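You operate a simulated robot arm through the tools that you are given. There is no shell and no other tool. Be economical: measure what you need, move in short steps, check, and stop when the job is done.

You run a simulated two-armed robot. Do the job below in one go: nothing can be reset, and whatever is moved stays where it is left.

## Task
Pick up the can from the top of the blue tool box with one hand, pass it to the other hand and put it on the magnet plate. Set down upright: can.

It is judged by the outcome, as a careful person would: the job done as asked, and still so three seconds after it is handed in. It fails if anything else is knocked over, pushed out of place, dropped, spilled or broken.

## Robot
Two 7-joint arms with two-finger parallel grippers on one trunk, on a base that drives. Base frame: it is fixed to the floor where the robot stands at the start and does not move with it; the origin is under the middle of the robot, x ahead of it, y to its left, z up. Lengths are in mm, angles in rad, forces in N, time in s.
The left shoulder is at the start at [50, 161, 1098], the right one opposite. Each reaches about 788 mm from its shoulder. Places, roughly: magnet plate [-1100, -1000, 900]. Payload 3.43 kg a hand.
Tool frame (each hand has its own): the origin (TCP) lies between the finger pads and is the grasp point; the fingertips stand 30 mm ahead of it; z points along the fingers, y is the line along which they close. Largest opening 94 mm; finger width 28, thickness 10; the body of the gripper, 50 by 96 mm, starts 55 mm behind the TCP.
Orientation is told as [roll, pitch, yaw] about the base's x, y, z axes, in that order, counted from this pose: with the fingers straight down and closing along the base's y, the tool's x points along the base's -x, its y along +y and its z along -z.

## Interface
- The arms move only by the tool play_rows. It takes "left_plan", "right_plan" or both (then of equal length, played together; a hand with none holds still); each is one flat list of numbers, 7 for each row, row after row: the finger opening in mm, from 0 to 94, then the shift along the base's x, y, z in units of 100 mm (1.0 is 100 mm), then the turn, a rotation vector about the base's x, y, z in units of 60 degrees (1.0 is 60 degrees). In form: [gripper, tx, ty, tz, wx, wy, wz, gripper, tx, ty, tz, wx, wy, wz, ...]. A call has 1 to 20 rows; each row is the pose to reach, as a shift and turn from the pose commanded when the call began. A call with a number of a shift or a turn outside -1 to 1 is refused whole. Each row takes 0.2 s and may step no farther than 50 mm and 0.15 rad from the row before; otherwise, or with a gripper value out of range, the whole call is refused. Where a pose cannot be reached the arm comes as near as it can. A force on the tool above 40 N (or 10 N above the force at the start of the call, whichever is more), or a blocked arm, ends the call early, and 0.2 s more pass. Each finger travels about 45 mm/s and halts on what it meets, pressing with about 21 N; the grip force reading is that of the motor and also rises with nothing between the fingers. The clock runs only during rows and for 0.2 s after the last one: add rows that repeat a pose to give the fingers time. The reply holds the time, the measured pose of the TCP, the force on the tool along the base axes, the opening and the grip force, in the units named above and with some noise, with the torque about the TCP (base axes, N m) and any sound that the robot's microphone picked up.
- Cameras (640 x 400 px; columns grow to the right, rows downward): "scene" is now at [132.1, 0.6, 1270.1]; the picture's right is [0.02, -1.00, 0.00], its down [-0.17, -0.00, -0.99] and it looks along [0.99, 0.01, -0.17] (base axes); focal length 214 px, centre (320, 200). "left" rides on the left gripper at [76, -14, -102] in its tool frame; the picture's right is [0.18, 0.98, 0.00], its down [-0.75, 0.14, -0.64] and it looks along [-0.63, 0.12, 0.77] (tool axes); focal length 243 px, centre (320, 200). "right" rides on the right gripper at [76, 14, -102] in its tool frame; the picture's right is [-0.18, 0.98, 0.00], its down [-0.75, -0.14, -0.64] and it looks along [-0.63, -0.12, 0.77] (tool axes); focal length 243 px, centre (320, 200). There is no depth. A picture from a camera that has moved, and an enlarged one, comes with that camera's place and axes in the base frame and with its lens. The place of the scene camera against the robot may be out by one fixed shift of up to 12 mm in any direction.
- capture(camera): a new picture of that camera. No time passes.
- lift_body(by): slides the trunk up (or, below 0, down) by that many mm; the arms and the scene camera ride with it, the base frame stays. It gives what a move gives, with no picture.
- base_move(legs): drives the robot by 1 to 6 legs, each [ahead, left, turn to the left] in mm, mm and rad, along the robot's own axes; the way and the turn of a leg run together, so that a leg with both is an arc; at most 1500 mm and 3.142 rad a leg. The arms and the cameras ride along, it lands a little off, and it stops where it bumps. It gives what a move gives.
- pan_tilt(pan, tilt): turns the head with the scene camera to pan (to the left, within 1.396 rad either way) and tilt (down, from -0.506 to 1.204), counted from straight ahead of the robot. It gives what a move gives.
- zoom(camera, box): a new picture of the part [left, top, right, bottom] of that camera's present view, enlarged. No time passes.
- job_done(): hands the job in; it is judged then, once.

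Go step by step. Nothing tells you exact positions but the pictures and the camera data: compare them with the known pose of the tool, close in by small moves and look again before you grip or let go. The budget is 120 turns and 92 pictures, counting those below and the enlarged ones. Unless the task says otherwise, let go and move clear before handing in, and close with one line.

The tools are called after "Request:" as a command line: name --argument value ..., lists and objects as JSON in quotes. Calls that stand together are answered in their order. play_rows: Moves the arms, as the interface text tells. Its arguments: {"type":"object","properties":{"left_plan":{"type":"array"},"right_plan":{"type":"array"}},"required":[]} The other tools are called the same way: lift_body (by) slides the trunk up or down; base_move (legs) drives the base; pan_tilt (pan, tilt) turns the head that bears the scene camera; capture (camera) takes a picture; zoom (camera, box) takes an enlarged picture of a part of a camera's view; job_done () hands the job in.

At the start:

```text
time: 0.0
left_position: [317.7, 138.5, 1149.3]
left_tool_rot: [0.0, -0.001, 0.0]
left_wrist_force: [-0.6, 0.8, 0.1]
left_ft_torque: [-0.01, 0.01, 0.02]
left_gripper_width: 93.8
left_grip_force: 0.0
right_position: [387.8, -130.1, 998.9]
right_tool_rot: [0.0, -0.001, 0.001]
right_wrist_force: [-0.7, 0.2, -0.5]
right_ft_torque: [0.0, 0.0, 0.0]
right_gripper_width: 94.0
right_grip_force: 0.0
trunk travel left (down, up): [-125.0, 142.0]
robot x, y, heading: [-1.0, -2.5, 0.006]
head pan, tilt: [0.016, 0.169]
```

scene: 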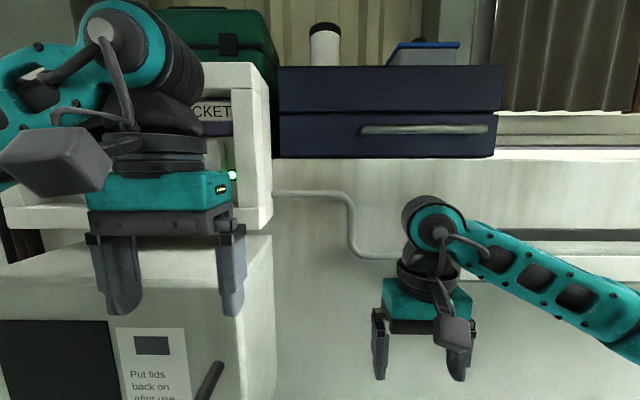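
right: 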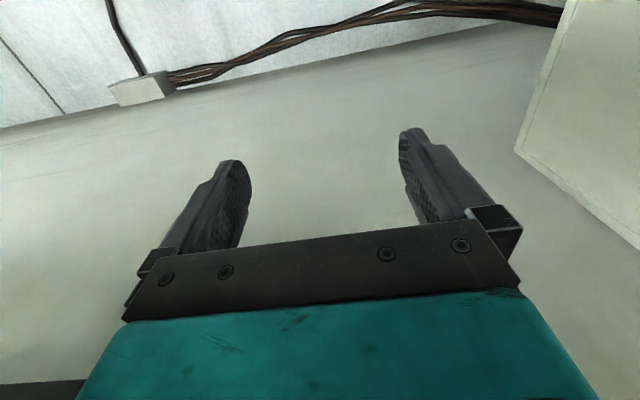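
left: 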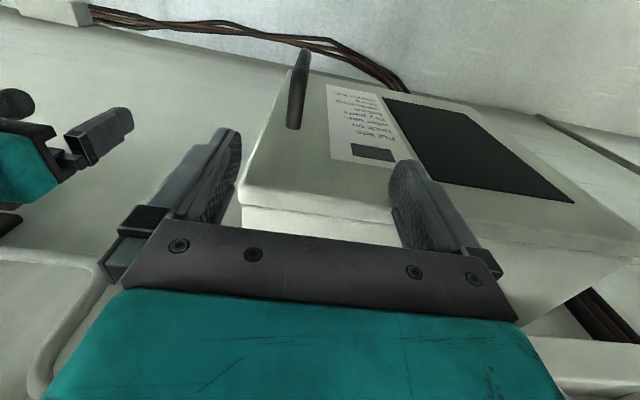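

I see a white can with a black top on the dark blue tool box ahead. I'll zoom in on it and then look around.

Request:
zoom --camera "scene" --box '[240, 0, 520, 175]'

Request:
pan_tilt --pan 0 --tilt -0.1

Request:
capture --camera "scene"

```text
2.29 times, centred on (380, 88) of scene
camera zoom: at [132.1, 0.6, 1270.1], right [0.02, -1.0, 0.0], down [-0.17, 0.0, -0.99], along [0.99, 0.01, -0.17], focal length 490 px, centre (183, 457)
```

zoom: 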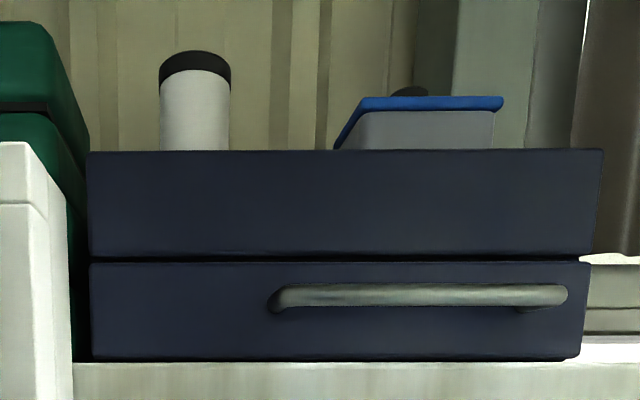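

```text
time: 0.8
left_position: [318.4, 139.2, 1149.9]
left_tool_rot: [-0.001, 0.001, 0.0]
left_wrist_force: [0.2, -0.6, -0.1]
left_ft_torque: [0.01, -0.01, -0.03]
left_gripper_width: 94.0
left_grip_force: 0.1
right_position: [389.4, -129.8, 999.5]
right_tool_rot: [0.001, 0.001, 0.001]
right_wrist_force: [0.4, 0.5, -0.5]
right_ft_torque: [-0.02, 0.01, -0.02]
right_gripper_width: 94.1
right_grip_force: 0.0
trunk travel left (down, up): [-125.0, 142.0]
robot x, y, heading: [-3.7, -0.2, -0.001]
head pan, tilt: [0.0, -0.099]
```

```text
87 pictures are left
camera scene: at [126.3, -0.8, 1294.4], right [0.0, -1.0, 0.0], down [0.1, 0.0, -1.0], along [1.0, 0.0, 0.1], focal length 214 px, centre (320, 200)
```

scene: 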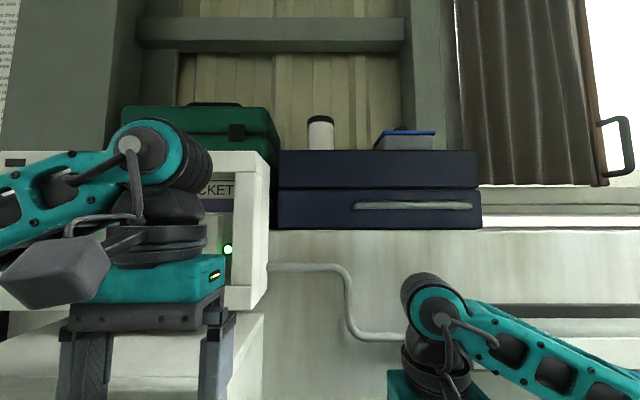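

The can stands above camera height, so I'll lift the trunk to see it and triangulate.

Request:
lift_body --by 140

Request:
capture --camera "scene"

Request:
zoom --camera "scene" --box '[240, 100, 520, 275]'

```text
time: 2.5
left_position: [317.6, 138.7, 1289.5]
left_tool_rot: [-0.001, 0.001, -0.001]
left_wrist_force: [0.3, 0.0, 0.1]
left_ft_torque: [0.0, 0.01, -0.03]
left_gripper_width: 94.0
left_grip_force: 0.2
right_position: [389.2, -129.7, 1141.3]
right_tool_rot: [0.001, -0.001, 0.0]
right_wrist_force: [-0.5, 0.0, -0.3]
right_ft_torque: [-0.01, 0.01, -0.02]
right_gripper_width: 94.2
right_grip_force: 0.0
trunk travel left (down, up): [-265.0, 2.0]
robot x, y, heading: [-6.9, 1.5, 0.0]
head pan, tilt: [0.0, -0.099]
```

```text
86 pictures are left
camera scene: at [126.4, -0.8, 1434.4], right [0.0, -1.0, 0.0], down [0.1, 0.0, -1.0], along [1.0, 0.0, 0.1], focal length 214 px, centre (320, 200)
```

scene: 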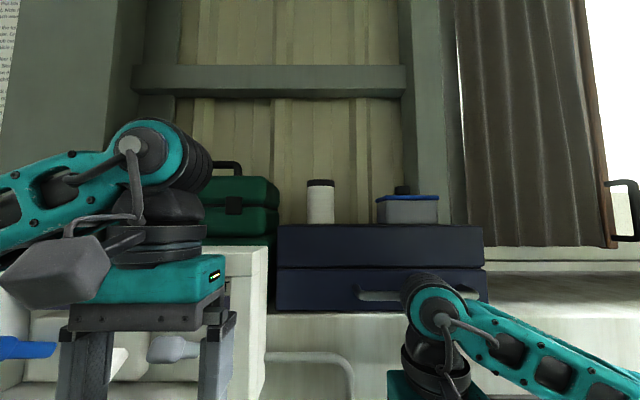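

```text
2.29 times, centred on (380, 188) of scene
camera zoom: at [126.4, -0.8, 1434.4], right [0.0, -1.0, 0.0], down [0.1, 0.0, -1.0], along [1.0, 0.0, 0.1], focal length 490 px, centre (183, 229)
```

zoom: 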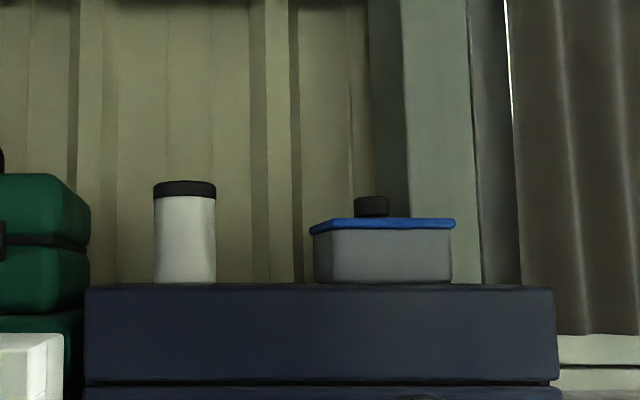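

Triangulating, the can is at about (568, 0), with its base at z≈1426 and its top at z≈1521, roughly 56 mm wide. Before picking it I'll look around toward the magnet plate.

Request:
pan_tilt --pan -1.396 --tilt 0.4

Request:
capture --camera "scene"

Request:
pan_tilt --pan 1.2 --tilt 0.4

Request:
capture --camera "scene"

Request:
pan_tilt --pan 0 --tilt 0.5

Request:
capture --camera "scene"

```text
time: 4.0
left_position: [317.9, 139.3, 1290.2]
left_tool_rot: [0.0, -0.002, 0.0]
left_wrist_force: [0.2, -1.3, 0.5]
left_ft_torque: [0.0, -0.01, 0.03]
left_gripper_width: 94.0
left_grip_force: 0.1
right_position: [388.1, -130.0, 1140.5]
right_tool_rot: [0.0, -0.001, 0.0]
right_wrist_force: [-0.4, -0.2, 0.2]
right_ft_torque: [-0.05, 0.04, -0.01]
right_gripper_width: 93.9
right_grip_force: 0.0
trunk travel left (down, up): [-265.0, 2.0]
robot x, y, heading: [0.5, -2.3, -0.003]
head pan, tilt: [-1.396, 0.4]
```

```text
84 pictures are left
camera scene: at [55.4, -92.0, 1388.6], right [-0.98, -0.17, 0.0], down [-0.07, 0.38, -0.92], along [0.16, -0.91, -0.39], focal length 214 px, centre (320, 200)
```

scene: 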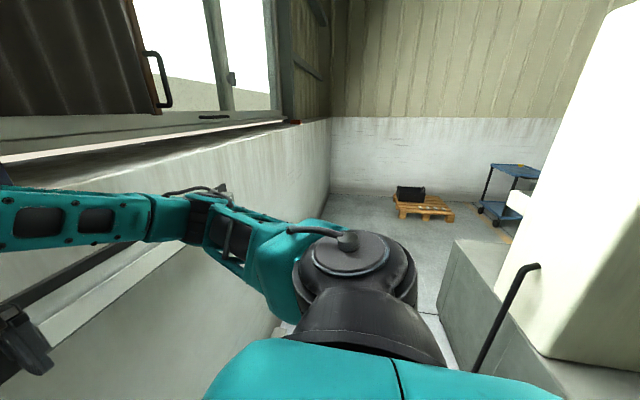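

```text
time: 6.3
left_position: [317.8, 138.2, 1289.4]
left_tool_rot: [0.0, 0.0, 0.0]
left_wrist_force: [0.1, 0.1, 0.2]
left_ft_torque: [0.03, 0.02, 0.0]
left_gripper_width: 94.1
left_grip_force: 0.1
right_position: [389.1, -130.0, 1139.7]
right_tool_rot: [0.0, -0.001, 0.001]
right_wrist_force: [0.1, 0.2, -0.1]
right_ft_torque: [-0.01, -0.01, 0.01]
right_gripper_width: 94.1
right_grip_force: 0.1
trunk travel left (down, up): [-265.0, 2.0]
robot x, y, heading: [-1.1, 3.0, 0.004]
head pan, tilt: [1.201, 0.4]
```

```text
83 pictures are left
camera scene: at [72.8, 85.5, 1388.6], right [0.93, -0.36, 0.0], down [-0.14, -0.36, -0.92], along [0.33, 0.86, -0.39], focal length 214 px, centre (320, 200)
```

scene: 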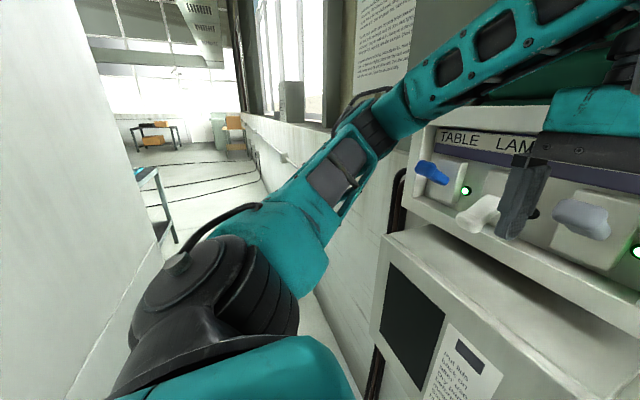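

```text
time: 7.7
left_position: [317.8, 140.0, 1290.5]
left_tool_rot: [0.001, 0.001, -0.001]
left_wrist_force: [0.0, -0.3, 0.9]
left_ft_torque: [0.0, 0.01, 0.04]
left_gripper_width: 93.9
left_grip_force: 0.2
right_position: [388.5, -129.7, 1139.6]
right_tool_rot: [-0.001, 0.0, -0.001]
right_wrist_force: [-0.3, -0.2, 0.7]
right_ft_torque: [0.01, 0.01, 0.02]
right_gripper_width: 94.0
right_grip_force: 0.1
trunk travel left (down, up): [-265.0, 2.0]
robot x, y, heading: [1.9, -1.3, 0.001]
head pan, tilt: [0.0, 0.499]
```

```text
82 pictures are left
camera scene: at [130.2, -0.7, 1379.5], right [0.0, -1.0, 0.0], down [-0.48, 0.0, -0.88], along [0.88, 0.0, -0.48], focal length 214 px, centre (320, 200)
```

scene: 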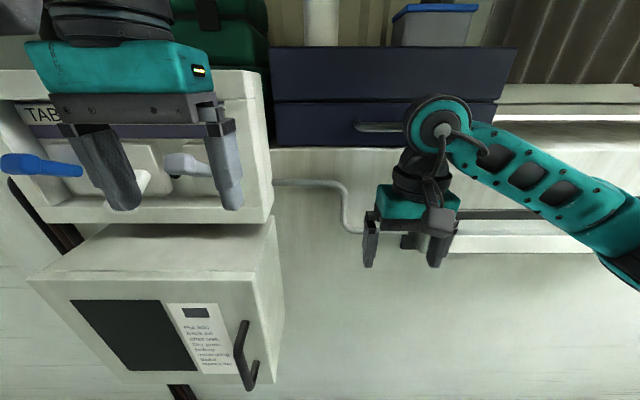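

The robot is in an aisle, and the plate is behind it on the right. I'll pick with the right hand, fingers pitched forward, so I first move the left hand aside and begin raising and pitching the right.

Request:
play_rows --left_plan '[94, -0.06, 0.1, 0, 0, 0, 0, 94, -0.12, 0.2, 0, 0, 0, 0, 94, -0.18, 0.3, 0, 0, 0, 0, 94, -0.24, 0.4, 0, 0, 0, 0, 94, -0.3, 0.5, 0, 0, 0, 0, 94, -0.36, 0.6, 0, 0, 0, 0, 94, -0.42, 0.7, 0, 0, 0, 0, 94, -0.5, 0.8, 0, 0, 0, 0]' --right_plan '[94, -0.05, 0, 0.12, 0, -0.125, 0, 94, -0.1, 0, 0.25, 0, -0.25, 0, 94, -0.15, 0, 0.37, 0, -0.375, 0, 94, -0.2, 0, 0.5, 0, -0.5, 0, 94, -0.25, 0, 0.62, 0, -0.625, 0, 94, -0.3, 0, 0.75, 0, -0.75, 0, 94, -0.35, 0, 0.87, 0, -0.875, 0, 94, -0.4, 0, 1, 0, -1, 0]'

Request:
capture --camera "scene"

```text
time: 9.5
left_position: [267.5, 220.5, 1291.1]
left_tool_rot: [0.0, 0.0, -0.001]
left_wrist_force: [0.3, 0.2, -0.6]
left_ft_torque: [-0.02, 0.0, -0.01]
left_gripper_width: 93.9
left_grip_force: 0.1
right_position: [369.2, -111.8, 1257.9]
right_tool_rot: [-0.001, -1.05, 0.003]
right_wrist_force: [-0.4, 0.2, 0.0]
right_ft_torque: [-0.01, -0.02, 0.06]
right_gripper_width: 93.5
right_grip_force: 0.0
right hand out of reach, approached as far as the arm can: row 7, 8
trunk travel left (down, up): [-265.0, 2.0]
robot x, y, heading: [-0.7, 1.4, -0.003]
head pan, tilt: [0.0, 0.499]
```

```text
81 pictures are left
camera scene: at [129.7, -0.2, 1379.5], right [0.0, -1.0, 0.0], down [-0.48, 0.0, -0.88], along [0.88, 0.0, -0.48], focal length 214 px, centre (320, 200)
```

scene: 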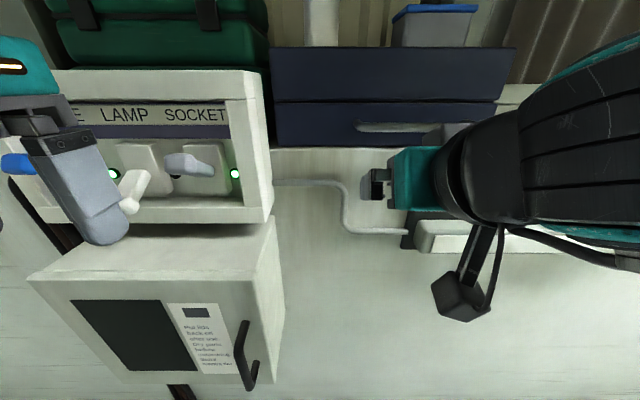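

The right arm is near its folded limit, so I'll go up and forward and check that it recovers.

Request:
play_rows --right_plan '[94, 0.2, 0, 0.1, 0, 0, 0, 94, 0.4, 0.05, 0.3, 0, 0, 0, 94, 0.5, 0.1, 0.5, 0, 0, 0, 94, 0.6, 0.2, 0.75, 0, 0, 0, 94, 0.6, 0.3, 1, 0, 0, 0]'

Request:
play_rows --right_plan '[94, 0, 0.2, 0.3, 0, 0, 0, 94, 0, 0.4, 0.6, 0, -0.05, 0, 94, 0, 0.6, 0.8, 0, -0.1, 0, 94, 0, 0.8, 1, 0, -0.167, 0]'

Request:
capture --camera "scene"

Request:
capture --camera "right"

```text
time: 10.7
left_position: [267.0, 220.0, 1289.7]
left_tool_rot: [-0.001, -0.002, -0.002]
left_wrist_force: [-0.2, 0.2, -1.2]
left_ft_torque: [-0.01, 0.02, 0.02]
left_gripper_width: 93.9
left_grip_force: 0.0
right_position: [432.3, -81.3, 1357.8]
right_tool_rot: [0.0, -1.048, 0.0]
right_wrist_force: [0.0, -0.1, -1.1]
right_ft_torque: [0.05, -0.04, 0.01]
right_gripper_width: 93.9
right_grip_force: 0.1
trunk travel left (down, up): [-265.0, 2.0]
robot x, y, heading: [-3.1, -0.6, 0.001]
head pan, tilt: [0.0, 0.499]
```

```text
time: 11.7
left_position: [266.7, 219.4, 1289.7]
left_tool_rot: [-0.001, 0.0, 0.001]
left_wrist_force: [-1.2, 0.4, 0.2]
left_ft_torque: [-0.02, -0.01, -0.01]
left_gripper_width: 94.1
left_grip_force: 0.1
right_position: [429.8, -2.2, 1457.7]
right_tool_rot: [-0.002, -1.222, 0.002]
right_wrist_force: [-0.1, -0.6, 0.3]
right_ft_torque: [0.0, -0.01, -0.05]
right_gripper_width: 93.7
right_grip_force: 0.1
trunk travel left (down, up): [-265.0, 2.0]
robot x, y, heading: [-1.4, 3.0, -0.004]
head pan, tilt: [0.0, 0.499]
```

```text
80 pictures are left
camera scene: at [129.9, -0.3, 1379.5], right [0.0, -1.0, 0.0], down [-0.48, 0.0, -0.88], along [0.88, 0.0, -0.48], focal length 214 px, centre (320, 200)
```

scene: 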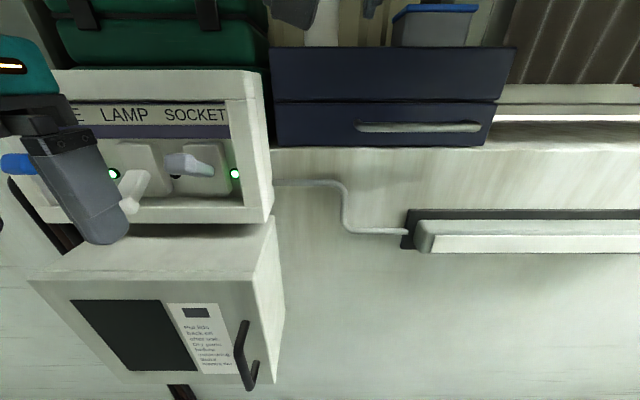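

```text
79 pictures are left
camera right: at [307.1, 12.2, 1420.4], right [0.06, 0.98, 0.17], down [-0.35, -0.14, 0.93], along [0.94, -0.12, 0.33], focal length 243 px, centre (320, 200)
```

right: 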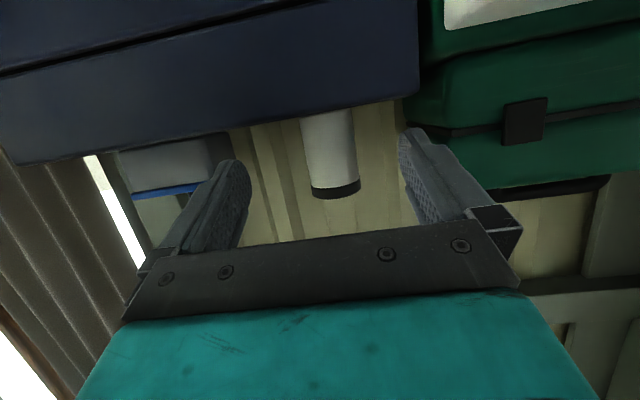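

The can is centred between the fingers at y≈-1, and the box top is at about z 1418. I'll tilt the head up, edge forward and check the depth.

Request:
play_rows --right_plan '[94, 0.2, 0.01, 0, 0, 0, 0, 94, 0.4, 0.01, 0, 0, 0, 0, 94, 0.6, 0.01, 0, 0, 0, 0, 94, 0.8, 0.01, 0, 0, 0, 0]'

Request:
pan_tilt --pan 0 --tilt -0.05

Request:
zoom --camera "scene" --box '[200, 80, 440, 230]'

Request:
capture --camera "right"

```text
time: 12.7
left_position: [268.4, 219.1, 1289.5]
left_tool_rot: [0.0, 0.0, 0.001]
left_wrist_force: [0.2, 0.7, 1.4]
left_ft_torque: [-0.02, 0.0, -0.01]
left_gripper_width: 93.9
left_grip_force: 0.0
right_position: [510.7, -2.0, 1457.0]
right_tool_rot: [-0.002, -1.222, 0.001]
right_wrist_force: [0.4, -0.1, 0.4]
right_ft_torque: [-0.01, 0.0, -0.02]
right_gripper_width: 93.7
right_grip_force: 0.1
trunk travel left (down, up): [-265.0, 2.0]
robot x, y, heading: [-1.7, -2.6, 0.003]
head pan, tilt: [0.0, 0.499]
```

```text
time: 13.7
left_position: [267.9, 218.9, 1289.9]
left_tool_rot: [0.0, 0.0, 0.0]
left_wrist_force: [-0.6, -0.6, -0.8]
left_ft_torque: [-0.01, -0.02, 0.0]
left_gripper_width: 94.0
left_grip_force: 0.0
right_position: [512.3, -2.1, 1456.8]
right_tool_rot: [-0.001, -1.222, 0.0]
right_wrist_force: [0.0, -0.7, -0.4]
right_ft_torque: [-0.02, 0.01, -0.01]
right_gripper_width: 94.4
right_grip_force: 0.1
trunk travel left (down, up): [-265.0, 2.0]
robot x, y, heading: [-0.1, 1.1, 0.002]
head pan, tilt: [0.0, -0.051]
```

```text
2.67 times, centred on (320, 155) of scene
camera zoom: at [127.9, -0.8, 1430.1], right [0.0, -1.0, 0.0], down [0.05, 0.0, -1.0], along [1.0, 0.0, 0.05], focal length 572 px, centre (320, 320)
```

zoom: 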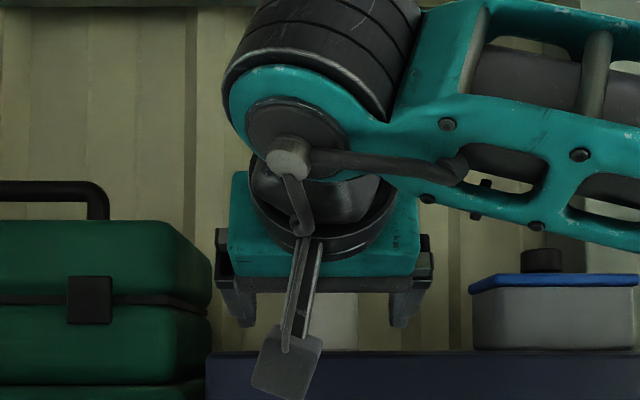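

```text
77 pictures are left
camera right: at [387.3, 12.4, 1420.7], right [0.06, 0.98, 0.17], down [-0.35, -0.14, 0.93], along [0.94, -0.12, 0.33], focal length 243 px, centre (320, 200)
```

right: 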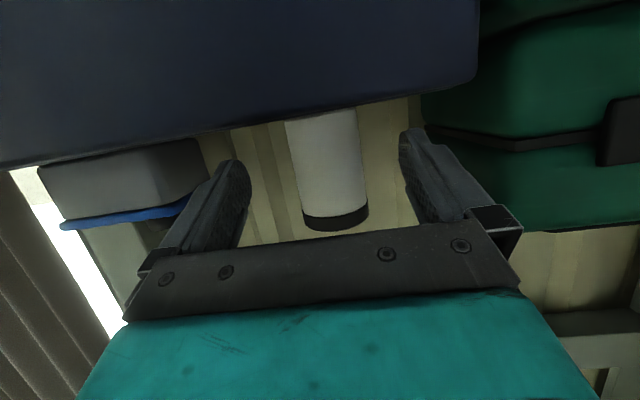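

Triangulating from the two right-hand views puts the can axis near x≈608, y≈-3, spanning z 1418 to 1517. I'll move the TCP forward to x≈600 and look before closing.

Request:
play_rows --right_plan '[94, 0.2, -0.01, 0, 0, 0, 0, 94, 0.4, -0.01, 0, 0, 0, 0, 94, 0.6, -0.01, 0, 0, 0, 0, 94, 0.75, -0.01, 0, 0, 0, 0, 94, 0.88, -0.01, 0, 0, 0, 0]'

Request:
capture --camera "right"

Request:
zoom --camera "scene" --box '[200, 80, 440, 230]'

```text
time: 14.9
left_position: [269.2, 219.6, 1289.3]
left_tool_rot: [0.0, 0.0, 0.0]
left_wrist_force: [1.0, 0.3, 0.7]
left_ft_torque: [0.01, -0.02, 0.01]
left_gripper_width: 94.1
left_grip_force: 0.1
right_position: [599.3, -2.0, 1456.6]
right_tool_rot: [-0.001, -1.222, 0.002]
right_wrist_force: [-0.6, 0.9, 0.4]
right_ft_torque: [0.0, 0.02, 0.03]
right_gripper_width: 94.1
right_grip_force: 0.1
trunk travel left (down, up): [-265.0, 2.0]
robot x, y, heading: [0.5, -1.3, 0.004]
head pan, tilt: [0.0, -0.051]
```

```text
76 pictures are left
camera right: at [476.5, 11.8, 1420.7], right [0.06, 0.98, 0.17], down [-0.35, -0.14, 0.93], along [0.94, -0.12, 0.33], focal length 243 px, centre (320, 200)
```

right: 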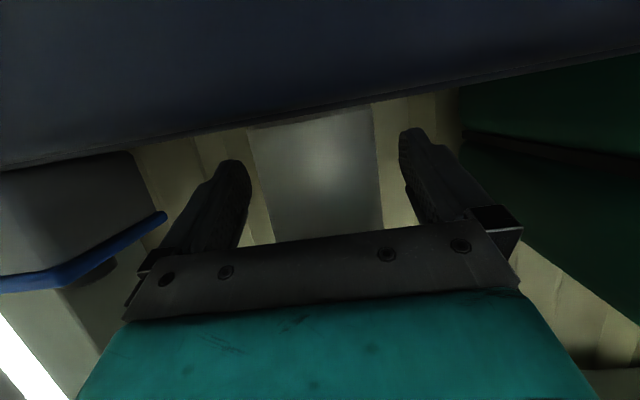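

```text
2.67 times, centred on (320, 155) of scene
camera zoom: at [128.1, -0.7, 1430.1], right [0.0, -1.0, 0.0], down [0.05, 0.0, -1.0], along [1.0, 0.0, 0.05], focal length 572 px, centre (320, 320)
```

zoom: 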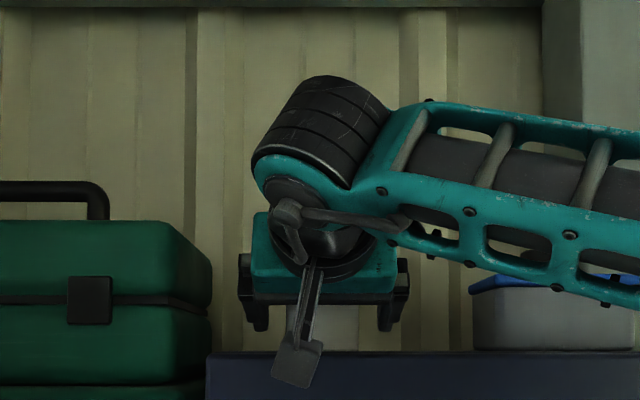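

The can is between the fingers, so I'll close on it.

Request:
play_rows --right_plan '[60, 0, 0, 0, 0, 0, 0, 40, 0, 0, 0, 0, 0, 0, 20, 0, 0, 0, 0, 0, 0, 20, 0, 0, 0, 0, 0, 0, 20, 0, 0, 0, 0, 0, 0, 20, 0, 0, 0, 0, 0, 0]'

Request:
capture --camera "right"

```text
time: 16.3
left_position: [268.6, 220.4, 1290.3]
left_tool_rot: [0.0, 0.001, 0.0]
left_wrist_force: [0.1, -0.1, -0.3]
left_ft_torque: [0.02, -0.04, 0.01]
left_gripper_width: 94.0
left_grip_force: 0.0
right_position: [598.0, -2.5, 1456.2]
right_tool_rot: [0.0, -1.222, -0.001]
right_wrist_force: [-0.5, 1.2, 0.7]
right_ft_torque: [0.0, -0.04, 0.03]
right_gripper_width: 63.9
right_grip_force: 21.1
trunk travel left (down, up): [-265.0, 2.0]
robot x, y, heading: [3.8, -0.0, -0.004]
head pan, tilt: [0.0, -0.051]
```

```text
74 pictures are left
camera right: at [476.1, 11.7, 1420.8], right [0.06, 0.98, 0.17], down [-0.35, -0.14, 0.93], along [0.94, -0.12, 0.33], focal length 243 px, centre (320, 200)
```

right: 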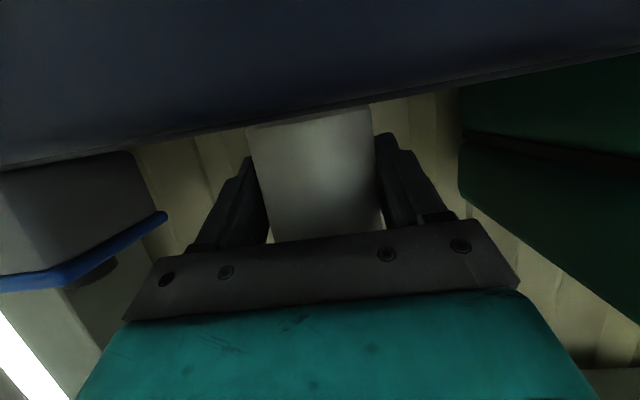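

Gripped at 64 mm. I'll lift straight up 70 mm and check.

Request:
play_rows --right_plan '[20, 0, 0, 0.08, 0, 0, 0, 20, 0, 0, 0.2, 0, 0, 0, 20, 0, 0, 0.4, 0, 0, 0, 20, 0, 0, 0.6, 0, 0, 0, 20, 0, 0, 0.7, 0, 0, 0]'

Request:
capture --camera "right"

Request:
capture --camera "scene"

```text
time: 17.5
left_position: [268.5, 218.6, 1290.4]
left_tool_rot: [-0.001, 0.002, 0.0]
left_wrist_force: [0.7, -0.1, 0.2]
left_ft_torque: [0.02, 0.01, -0.02]
left_gripper_width: 94.0
left_grip_force: 0.1
right_position: [599.3, -2.6, 1525.6]
right_tool_rot: [-0.001, -1.221, 0.001]
right_wrist_force: [0.0, 0.8, -2.4]
right_ft_torque: [-0.01, -0.03, -0.01]
right_gripper_width: 63.9
right_grip_force: 21.7
trunk travel left (down, up): [-265.0, 2.0]
robot x, y, heading: [0.6, -1.0, -0.001]
head pan, tilt: [0.0, -0.051]
```

```text
73 pictures are left
camera right: at [476.3, 11.7, 1490.7], right [0.06, 0.98, 0.17], down [-0.35, -0.14, 0.93], along [0.94, -0.12, 0.33], focal length 243 px, centre (320, 200)
```

right: 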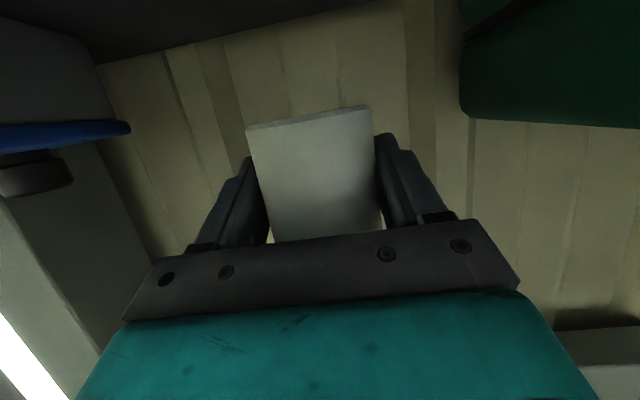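

```text
72 pictures are left
camera scene: at [128.0, -0.7, 1430.1], right [0.0, -1.0, 0.0], down [0.05, 0.0, -1.0], along [1.0, 0.0, 0.05], focal length 214 px, centre (320, 200)
```

scene: 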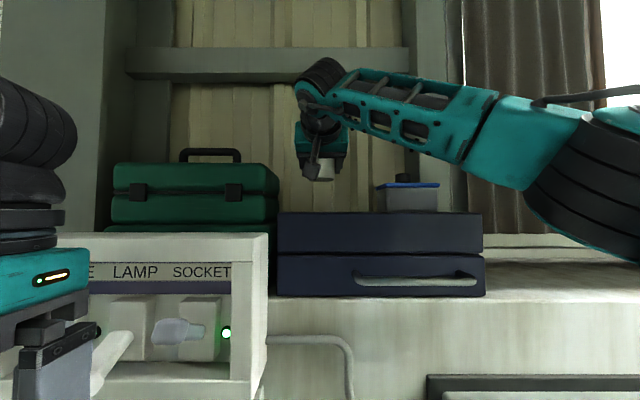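

The can is lifted cleanly. I'll pull back from the shelf to x≈430, then lower a little for the handover.

Request:
play_rows --right_plan '[20, -0.2, 0, 0, 0, 0, 0, 20, -0.4, 0, 0, 0, 0, 0, 20, -0.6, 0, 0, 0, 0, 0, 20, -0.8, 0, 0, 0, 0, 0, 20, -1, 0, 0, 0, 0, 0]'

Request:
play_rows --right_plan '[20, -0.2, 0, 0, 0, 0, 0, 20, -0.4, 0, 0, 0, 0, 0, 20, -0.6, 0, -0.1, 0, 0, 0, 20, -0.7, 0, -0.3, 0, 0, 0, 20, -0.7, 0, -0.5, 0, 0, 0, 20, -0.7, 0, -0.7, 0, 0, 0, 20, -0.7, 0, -0.85, 0, 0, 0]'

Request:
capture --camera "scene"

Request:
capture --camera "left"

```text
time: 18.7
left_position: [267.8, 217.8, 1290.1]
left_tool_rot: [-0.001, 0.001, 0.0]
left_wrist_force: [-0.4, -0.3, -0.3]
left_ft_torque: [0.0, 0.02, 0.0]
left_gripper_width: 94.2
left_grip_force: 0.0
right_position: [498.8, -4.2, 1526.8]
right_tool_rot: [0.003, -1.221, -0.004]
right_wrist_force: [-0.8, -0.4, -2.3]
right_ft_torque: [0.01, 0.0, -0.04]
right_gripper_width: 64.0
right_grip_force: 21.2
trunk travel left (down, up): [-265.0, 2.0]
robot x, y, heading: [-3.0, 0.6, 0.002]
head pan, tilt: [0.0, -0.051]
```

```text
time: 20.3
left_position: [268.2, 220.0, 1290.6]
left_tool_rot: [0.001, 0.001, -0.001]
left_wrist_force: [0.1, 0.2, 0.1]
left_ft_torque: [0.0, -0.02, 0.03]
left_gripper_width: 94.1
left_grip_force: 0.2
right_position: [429.4, -2.3, 1441.0]
right_tool_rot: [0.001, -1.221, 0.0]
right_wrist_force: [-0.4, 0.3, -2.3]
right_ft_torque: [0.0, -0.02, 0.03]
right_gripper_width: 63.8
right_grip_force: 20.8
trunk travel left (down, up): [-265.0, 2.0]
robot x, y, heading: [-1.4, -1.3, 0.002]
head pan, tilt: [0.0, -0.051]
```

```text
71 pictures are left
camera scene: at [128.2, -0.8, 1430.1], right [0.0, -1.0, 0.0], down [0.05, 0.0, -1.0], along [1.0, 0.0, 0.05], focal length 214 px, centre (320, 200)
```

scene: 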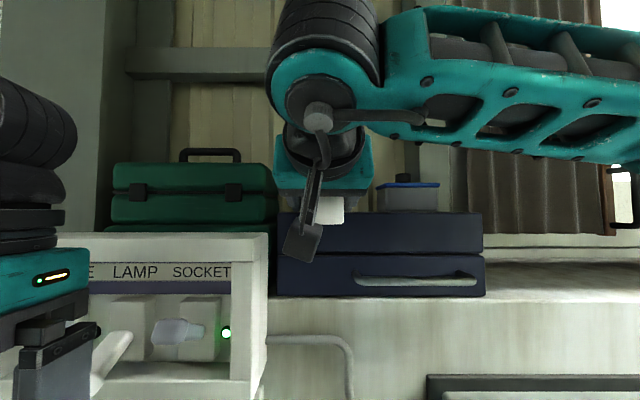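

```text
70 pictures are left
camera left: at [191.9, 203.7, 1392.9], right [-0.18, 0.98, 0.0], down [0.75, 0.14, 0.64], along [0.63, 0.12, -0.77], focal length 243 px, centre (320, 200)
```

left: 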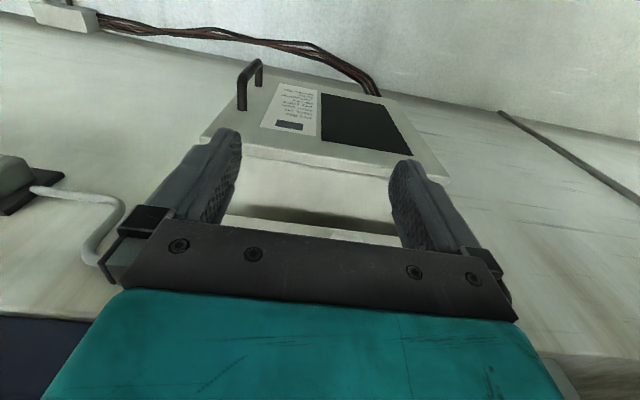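

The can is secure and upright. I'll yaw the right hand so it points left, which keeps its forearm clear of the left hand's approach.

Request:
play_rows --right_plan '[20, -0.05, 0, 0, 0, 0, 0.125, 20, -0.1, 0, 0, 0, 0, 0.25, 20, -0.15, 0, 0, 0, 0, 0.375, 20, -0.2, 0, 0, 0, 0, 0.5, 20, -0.25, 0, 0, 0, 0, 0.625, 20, -0.3, 0, 0, 0, 0, 0.75, 20, -0.3, 0, 0, 0, 0, 0.875, 20, -0.3, 0, 0, 0, 0, 1]'

Request:
capture --camera "scene"

```text
time: 22.1
left_position: [267.1, 218.2, 1290.3]
left_tool_rot: [0.001, 0.0, 0.001]
left_wrist_force: [0.5, 0.4, 0.6]
left_ft_torque: [-0.01, 0.01, 0.01]
left_gripper_width: 94.0
left_grip_force: 0.0
right_position: [400.5, -3.2, 1441.9]
right_tool_rot: [-0.003, -1.223, 1.049]
right_wrist_force: [-0.9, -0.1, -3.3]
right_ft_torque: [-0.02, 0.02, -0.01]
right_gripper_width: 63.6
right_grip_force: 20.7
trunk travel left (down, up): [-265.0, 2.0]
robot x, y, heading: [0.0, -0.5, -0.003]
head pan, tilt: [0.0, -0.051]
```

```text
69 pictures are left
camera scene: at [128.4, -1.0, 1430.1], right [0.0, -1.0, 0.0], down [0.05, 0.0, -1.0], along [1.0, 0.0, 0.05], focal length 214 px, centre (320, 200)
```

scene: 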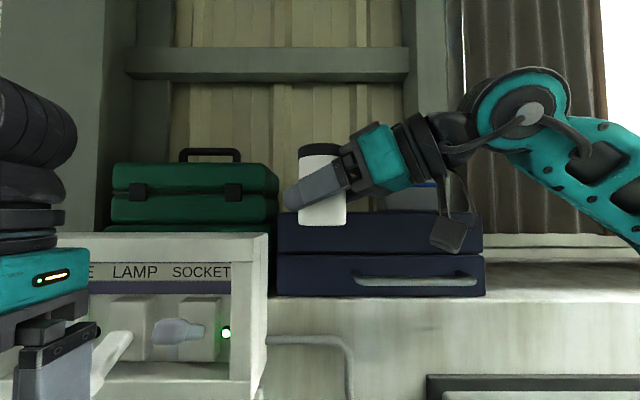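

That gives a clear view of the upright can. I'll yaw the right hand a bit more while raising the left hand and rolling its fingers to point right.

Request:
play_rows --left_plan '[94, 0, 0, 0.12, -0.125, 0, 0, 94, 0, 0, 0.25, -0.25, 0, 0, 94, 0, 0, 0.37, -0.375, 0, 0, 94, 0, 0, 0.5, -0.5, 0, 0, 94, 0, 0, 0.62, -0.625, 0, 0, 94, 0, 0, 0.75, -0.75, 0, 0, 94, 0, 0, 0.87, -0.875, 0, 0, 94, 0, 0, 1, -1, 0, 0]' --right_plan '[20, 0, 0, 0, 0, 0, 0.1, 20, 0, 0, 0, 0, 0, 0.2, 20, 0, 0, 0, 0, 0, 0.3, 20, 0, 0, 0, 0, 0, 0.35, 20, 0, 0, 0, 0, 0, 0.35, 20, 0, 0, 0, 0, 0, 0.35, 20, 0, 0, 0, 0, 0, 0.35, 20, 0, 0, 0, 0, 0, 0.35]'

Request:
capture --camera "scene"

Request:
capture --camera "left"

```text
time: 23.9
left_position: [267.0, 218.6, 1390.2]
left_tool_rot: [-1.051, 0.0, 0.002]
left_wrist_force: [0.2, -0.7, -0.3]
left_ft_torque: [0.01, 0.0, 0.02]
left_gripper_width: 94.1
left_grip_force: 0.0
right_position: [398.6, -1.5, 1441.5]
right_tool_rot: [0.001, -1.222, 1.309]
right_wrist_force: [0.1, 0.5, -2.7]
right_ft_torque: [0.03, -0.01, 0.01]
right_gripper_width: 63.6
right_grip_force: 21.0
right hand out of reach, approached as far as the arm can: row 3, 4, 5, 6, 7, 8
trunk travel left (down, up): [-265.0, 2.0]
robot x, y, heading: [-0.6, 0.5, -0.006]
head pan, tilt: [0.0, -0.051]
```

```text
68 pictures are left
camera scene: at [128.0, -0.6, 1430.1], right [0.0, -1.0, 0.0], down [0.05, 0.0, -1.0], along [1.0, 0.0, 0.05], focal length 214 px, centre (320, 200)
```

scene: 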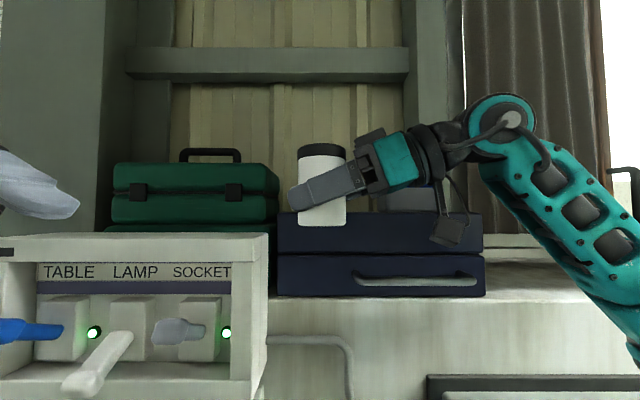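

```text
67 pictures are left
camera left: at [191.3, 300.0, 1453.6], right [-0.18, 0.49, -0.85], down [0.75, 0.63, 0.2], along [0.63, -0.61, -0.48], focal length 243 px, centre (320, 200)
```

left: 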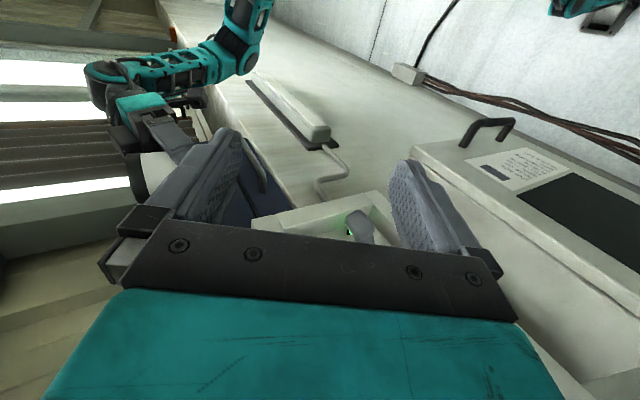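

The left hand needs its closing axis horizontal, so I'll rotate it to the mirror pose of the right hand, staying clear of the can.

Request:
play_rows --left_plan '[94, 0.08, 0, 0.08, 0.004, -0.112, -0.036, 94, 0.16, 0, 0.16, 0.008, -0.225, -0.071, 94, 0.25, 0, 0.25, 0.012, -0.337, -0.107, 94, 0.33, 0, 0.33, 0.015, -0.449, -0.143, 94, 0.42, 0, 0.42, 0.019, -0.562, -0.178, 94, 0.5, 0, 0.5, 0.023, -0.674, -0.214]'

Request:
capture --camera "scene"

```text
time: 25.3
left_position: [317.6, 218.6, 1439.5]
left_tool_rot: [-0.919, -0.696, -0.283]
left_wrist_force: [-0.4, 1.0, -0.6]
left_ft_torque: [-0.01, -0.02, -0.01]
left_gripper_width: 93.9
left_grip_force: 0.0
right_position: [400.0, -2.6, 1441.2]
right_tool_rot: [0.002, -1.222, 1.307]
right_wrist_force: [-0.8, -0.3, -2.3]
right_ft_torque: [0.03, -0.01, -0.01]
right_gripper_width: 63.9
right_grip_force: 20.9
trunk travel left (down, up): [-265.0, 2.0]
robot x, y, heading: [-2.8, -0.1, 0.002]
head pan, tilt: [0.0, -0.051]
```

```text
66 pictures are left
camera scene: at [128.1, -1.0, 1430.1], right [0.0, -1.0, 0.0], down [0.05, 0.0, -1.0], along [1.0, 0.0, 0.05], focal length 214 px, centre (320, 200)
```

scene: 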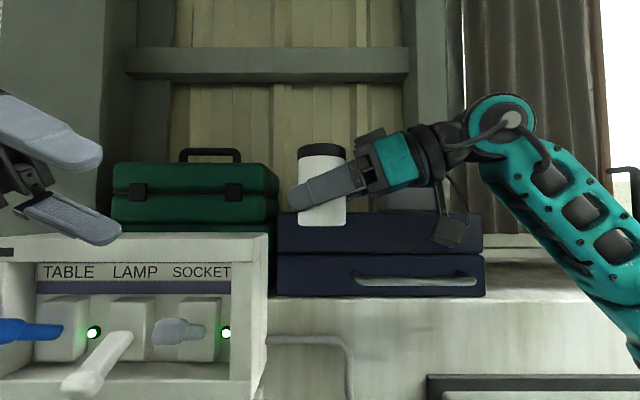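

Request:
play_rows --left_plan '[94, 0.08, -0.1, 0.1, 0.004, -0.112, -0.036, 94, 0.16, -0.2, 0.2, 0.008, -0.225, -0.071, 94, 0.25, -0.3, 0.3, 0.012, -0.337, -0.107, 94, 0.33, -0.4, 0.4, 0.015, -0.449, -0.143, 94, 0.42, -0.5, 0.5, 0.019, -0.562, -0.178, 94, 0.5, -0.6, 0.55, 0.023, -0.674, -0.214]'

Request:
capture --camera "scene"

Request:
capture --camera "left"

```text
time: 26.7
left_position: [361.8, 160.6, 1494.8]
left_tool_rot: [-0.016, -1.222, -1.285]
left_wrist_force: [1.1, -0.9, 0.1]
left_ft_torque: [0.05, 0.04, 0.03]
left_gripper_width: 94.1
left_grip_force: 0.1
right_position: [394.7, -6.0, 1442.1]
right_tool_rot: [-0.001, -1.227, 1.306]
right_wrist_force: [1.9, -3.5, -3.1]
right_ft_torque: [0.14, 0.02, 0.16]
right_gripper_width: 63.5
right_grip_force: 21.4
trunk travel left (down, up): [-265.0, 2.0]
robot x, y, heading: [-0.2, 2.2, 0.001]
head pan, tilt: [0.0, -0.051]
```

```text
65 pictures are left
camera scene: at [122.1, -3.1, 1430.3], right [0.0, -1.0, 0.0], down [0.05, 0.0, -1.0], along [1.0, 0.0, 0.05], focal length 214 px, centre (320, 200)
```

scene: 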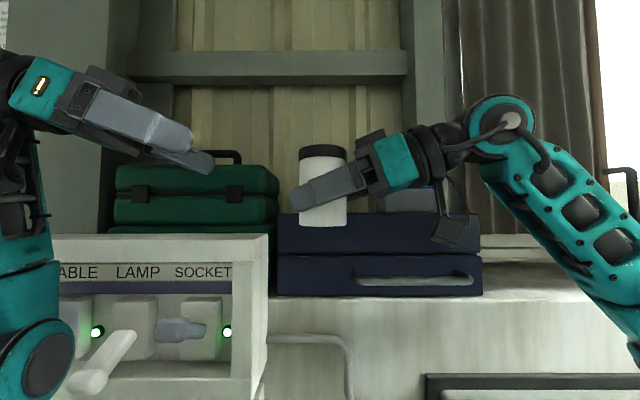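

```text
64 pictures are left
camera left: at [316.1, 273.5, 1459.3], right [0.93, 0.32, -0.18], down [0.05, 0.37, 0.93], along [0.37, -0.87, 0.33], focal length 243 px, centre (320, 200)
```

left: 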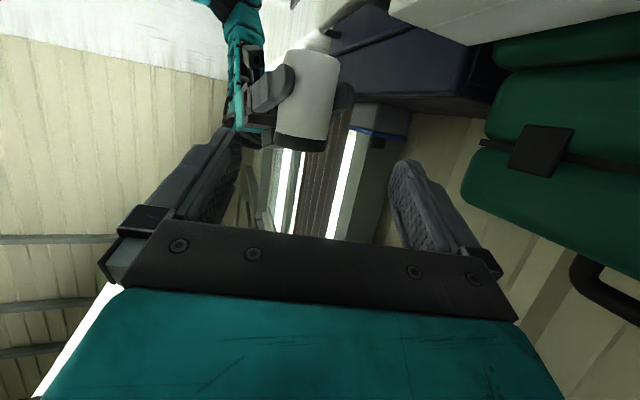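

The scene camera and right hand shifted about 6 mm back, so the left elbow has probably touched the rack. I'll ease the whole robot straight back and re-check.

Request:
base_move --legs '[[-60, 0, 0]]'

Request:
capture --camera "scene"

```text
time: 27.6
left_position: [306.6, 159.9, 1494.4]
left_tool_rot: [-0.025, -1.221, -1.286]
left_wrist_force: [-0.7, 0.1, 0.1]
left_ft_torque: [0.03, 0.01, 0.05]
left_gripper_width: 93.9
left_grip_force: 0.1
right_position: [337.3, -2.9, 1442.9]
right_tool_rot: [-0.001, -1.223, 1.312]
right_wrist_force: [0.2, 0.4, -2.3]
right_ft_torque: [-0.02, -0.02, 0.0]
right_gripper_width: 63.5
right_grip_force: 21.1
trunk travel left (down, up): [-265.0, 2.0]
robot x, y, heading: [-60.6, -0.3, -0.003]
head pan, tilt: [0.0, -0.051]
```

```text
63 pictures are left
camera scene: at [66.5, -0.8, 1430.3], right [0.0, -1.0, 0.0], down [0.05, 0.0, -1.0], along [1.0, 0.0, 0.05], focal length 214 px, centre (320, 200)
```

scene: 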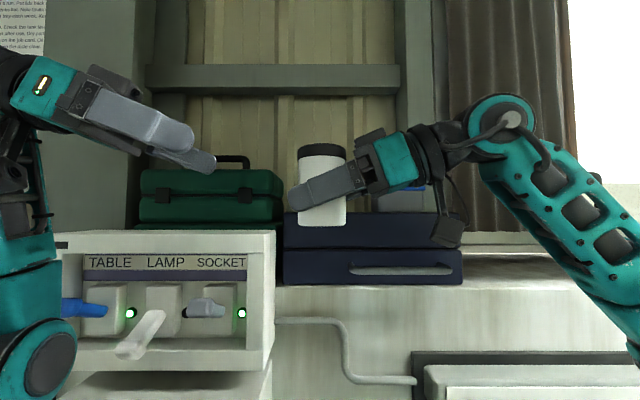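

Contact is released and the rack switches look unchanged. The can axis is near (338, 5) with its top at about 1503, so I'll bring the left hand to a pre-grasp point above the right fingers.

Request:
play_rows --left_plan '[94, 0.01, -0.2, -0.02, 0, 0, 0, 94, 0.02, -0.4, -0.045, 0, 0, 0, 94, 0.03, -0.6, -0.045, 0, 0, 0]'

Request:
capture --camera "left"

Request:
zoom --camera "scene" --box '[160, 80, 480, 280]'

```text
time: 28.4
left_position: [311.3, 99.5, 1489.9]
left_tool_rot: [-0.031, -1.221, -1.279]
left_wrist_force: [-0.7, -0.1, -0.5]
left_ft_torque: [0.03, 0.0, -0.02]
left_gripper_width: 94.1
left_grip_force: 0.0
right_position: [339.7, -3.5, 1441.1]
right_tool_rot: [0.001, -1.223, 1.307]
right_wrist_force: [0.6, -0.9, -2.6]
right_ft_torque: [-0.01, -0.02, 0.0]
right_gripper_width: 63.8
right_grip_force: 20.8
trunk travel left (down, up): [-265.0, 2.0]
robot x, y, heading: [-59.1, -1.3, -0.001]
head pan, tilt: [0.0, -0.051]
```

```text
62 pictures are left
camera left: at [265.3, 212.2, 1453.1], right [0.93, 0.31, -0.18], down [0.06, 0.37, 0.93], along [0.36, -0.87, 0.33], focal length 243 px, centre (320, 200)
```

left: 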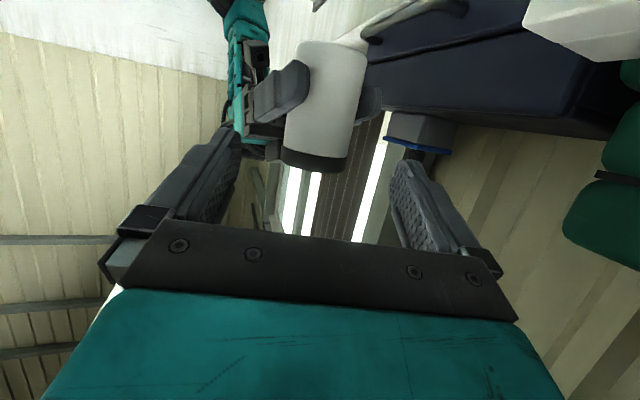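

```text
2.00 times, centred on (320, 180) of scene
camera zoom: at [68.0, -1.2, 1430.1], right [0.0, -1.0, 0.0], down [0.05, 0.0, -1.0], along [1.0, 0.0, 0.05], focal length 429 px, centre (320, 240)
```

zoom: 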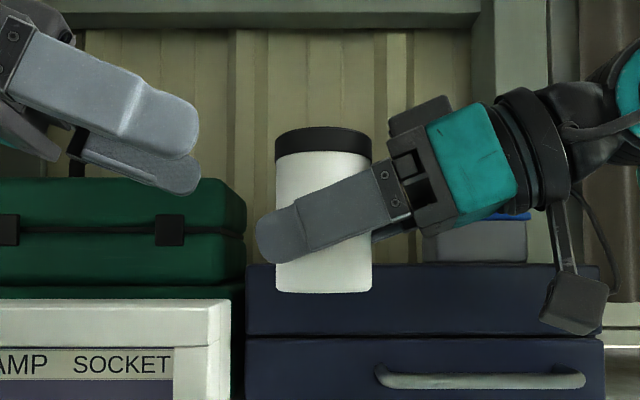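

The gap check shows the left fingertips pass about 8 mm above the right fingers. I'll advance along the left hand's pointing direction to straddle the lid end.

Request:
play_rows --left_plan '[94, 0.07, -0.22, -0.03, 0, 0, 0, 94, 0.13, -0.43, -0.03, 0, 0, 0, 94, 0.2, -0.64, -0.03, 0, 0, 0, 94, 0.26, -0.84, -0.03, 0, 0, 0]'

Request:
capture --camera "left"

Request:
zoom --camera "scene" --box '[160, 80, 480, 280]'

```text
time: 29.4
left_position: [338.0, 18.2, 1488.2]
left_tool_rot: [-0.027, -1.227, -1.279]
left_wrist_force: [-2.1, 19.4, 11.4]
left_ft_torque: [-0.01, 0.56, -0.97]
left_gripper_width: 92.7
left_grip_force: 0.1
right_position: [341.2, -2.7, 1440.9]
right_tool_rot: [0.004, -1.218, 1.302]
right_wrist_force: [2.9, -20.4, -13.0]
right_ft_torque: [0.72, -0.47, 1.09]
right_gripper_width: 63.6
right_grip_force: 20.7
trunk travel left (down, up): [-265.0, 2.0]
robot x, y, heading: [-58.0, -0.2, -0.001]
head pan, tilt: [0.0, -0.051]
```

```text
60 pictures are left
camera left: at [291.1, 130.4, 1451.9], right [0.93, 0.32, -0.18], down [0.05, 0.38, 0.92], along [0.36, -0.87, 0.34], focal length 243 px, centre (320, 200)
```

left: 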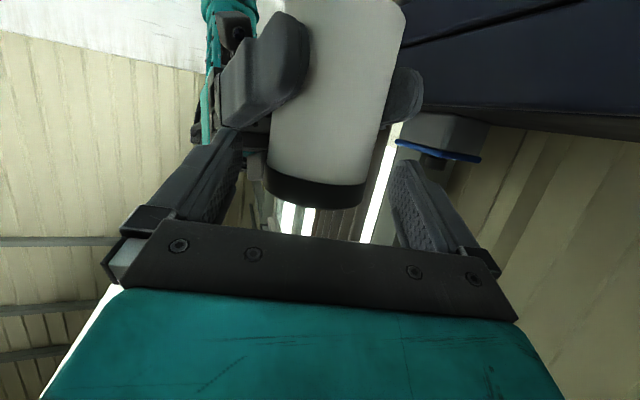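

```text
2.00 times, centred on (320, 180) of scene
camera zoom: at [68.0, -1.1, 1430.1], right [0.0, -1.0, 0.0], down [0.05, 0.0, -1.0], along [1.0, 0.0, 0.05], focal length 429 px, centre (320, 240)
```

zoom: 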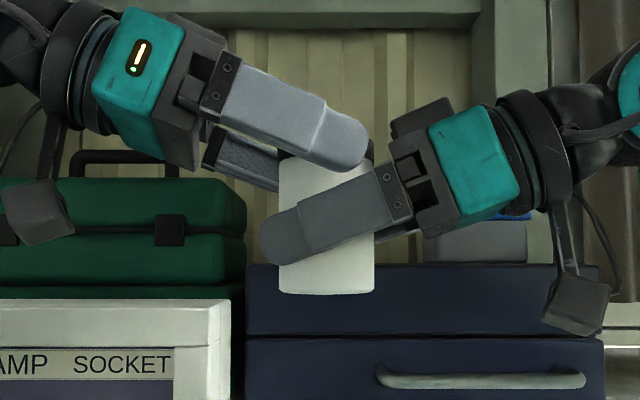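

The left fingertip touched the right finger's knuckle. I'll back off a few millimetres, up and out, then check the forces.

Request:
play_rows --left_plan '[94, -0.02, 0.07, 0.02, 0, 0, 0, 94, -0.02, 0.07, 0.05, 0, 0, 0]'

Request:
zoom --camera "scene" --box '[240, 120, 400, 220]'

Request:
capture --camera "left"

```text
time: 30.1
left_position: [334.5, 23.1, 1490.8]
left_tool_rot: [-0.026, -1.217, -1.284]
left_wrist_force: [-0.3, 0.5, -0.4]
left_ft_torque: [0.01, -0.01, 0.02]
left_gripper_width: 94.0
left_grip_force: 0.0
right_position: [337.6, -4.1, 1442.5]
right_tool_rot: [0.0, -1.224, 1.307]
right_wrist_force: [0.6, -0.2, -2.2]
right_ft_torque: [0.0, 0.0, 0.04]
right_gripper_width: 63.9
right_grip_force: 21.3
trunk travel left (down, up): [-265.0, 2.0]
robot x, y, heading: [-58.4, 0.5, -0.001]
head pan, tilt: [0.0, -0.051]
```

```text
4.00 times, centred on (320, 170) of scene
camera zoom: at [68.0, -1.0, 1430.1], right [0.0, -1.0, 0.0], down [0.05, 0.0, -1.0], along [1.0, 0.0, 0.05], focal length 858 px, centre (320, 320)
```

zoom: 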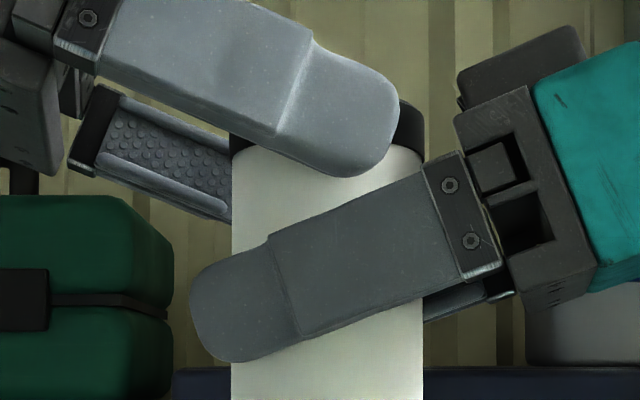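

```text
57 pictures are left
camera left: at [289.1, 135.9, 1454.8], right [0.93, 0.32, -0.18], down [0.06, 0.37, 0.93], along [0.36, -0.87, 0.33], focal length 243 px, centre (320, 200)
```

left: 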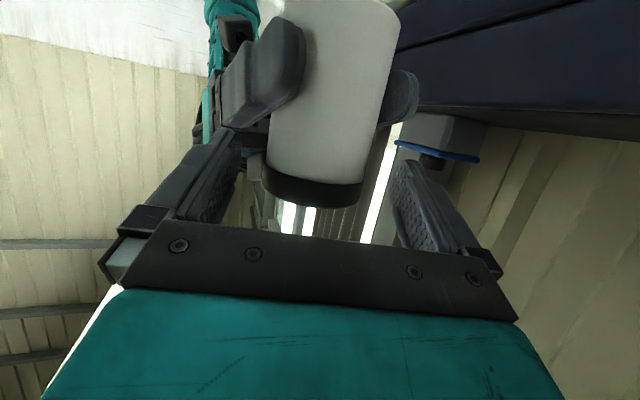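

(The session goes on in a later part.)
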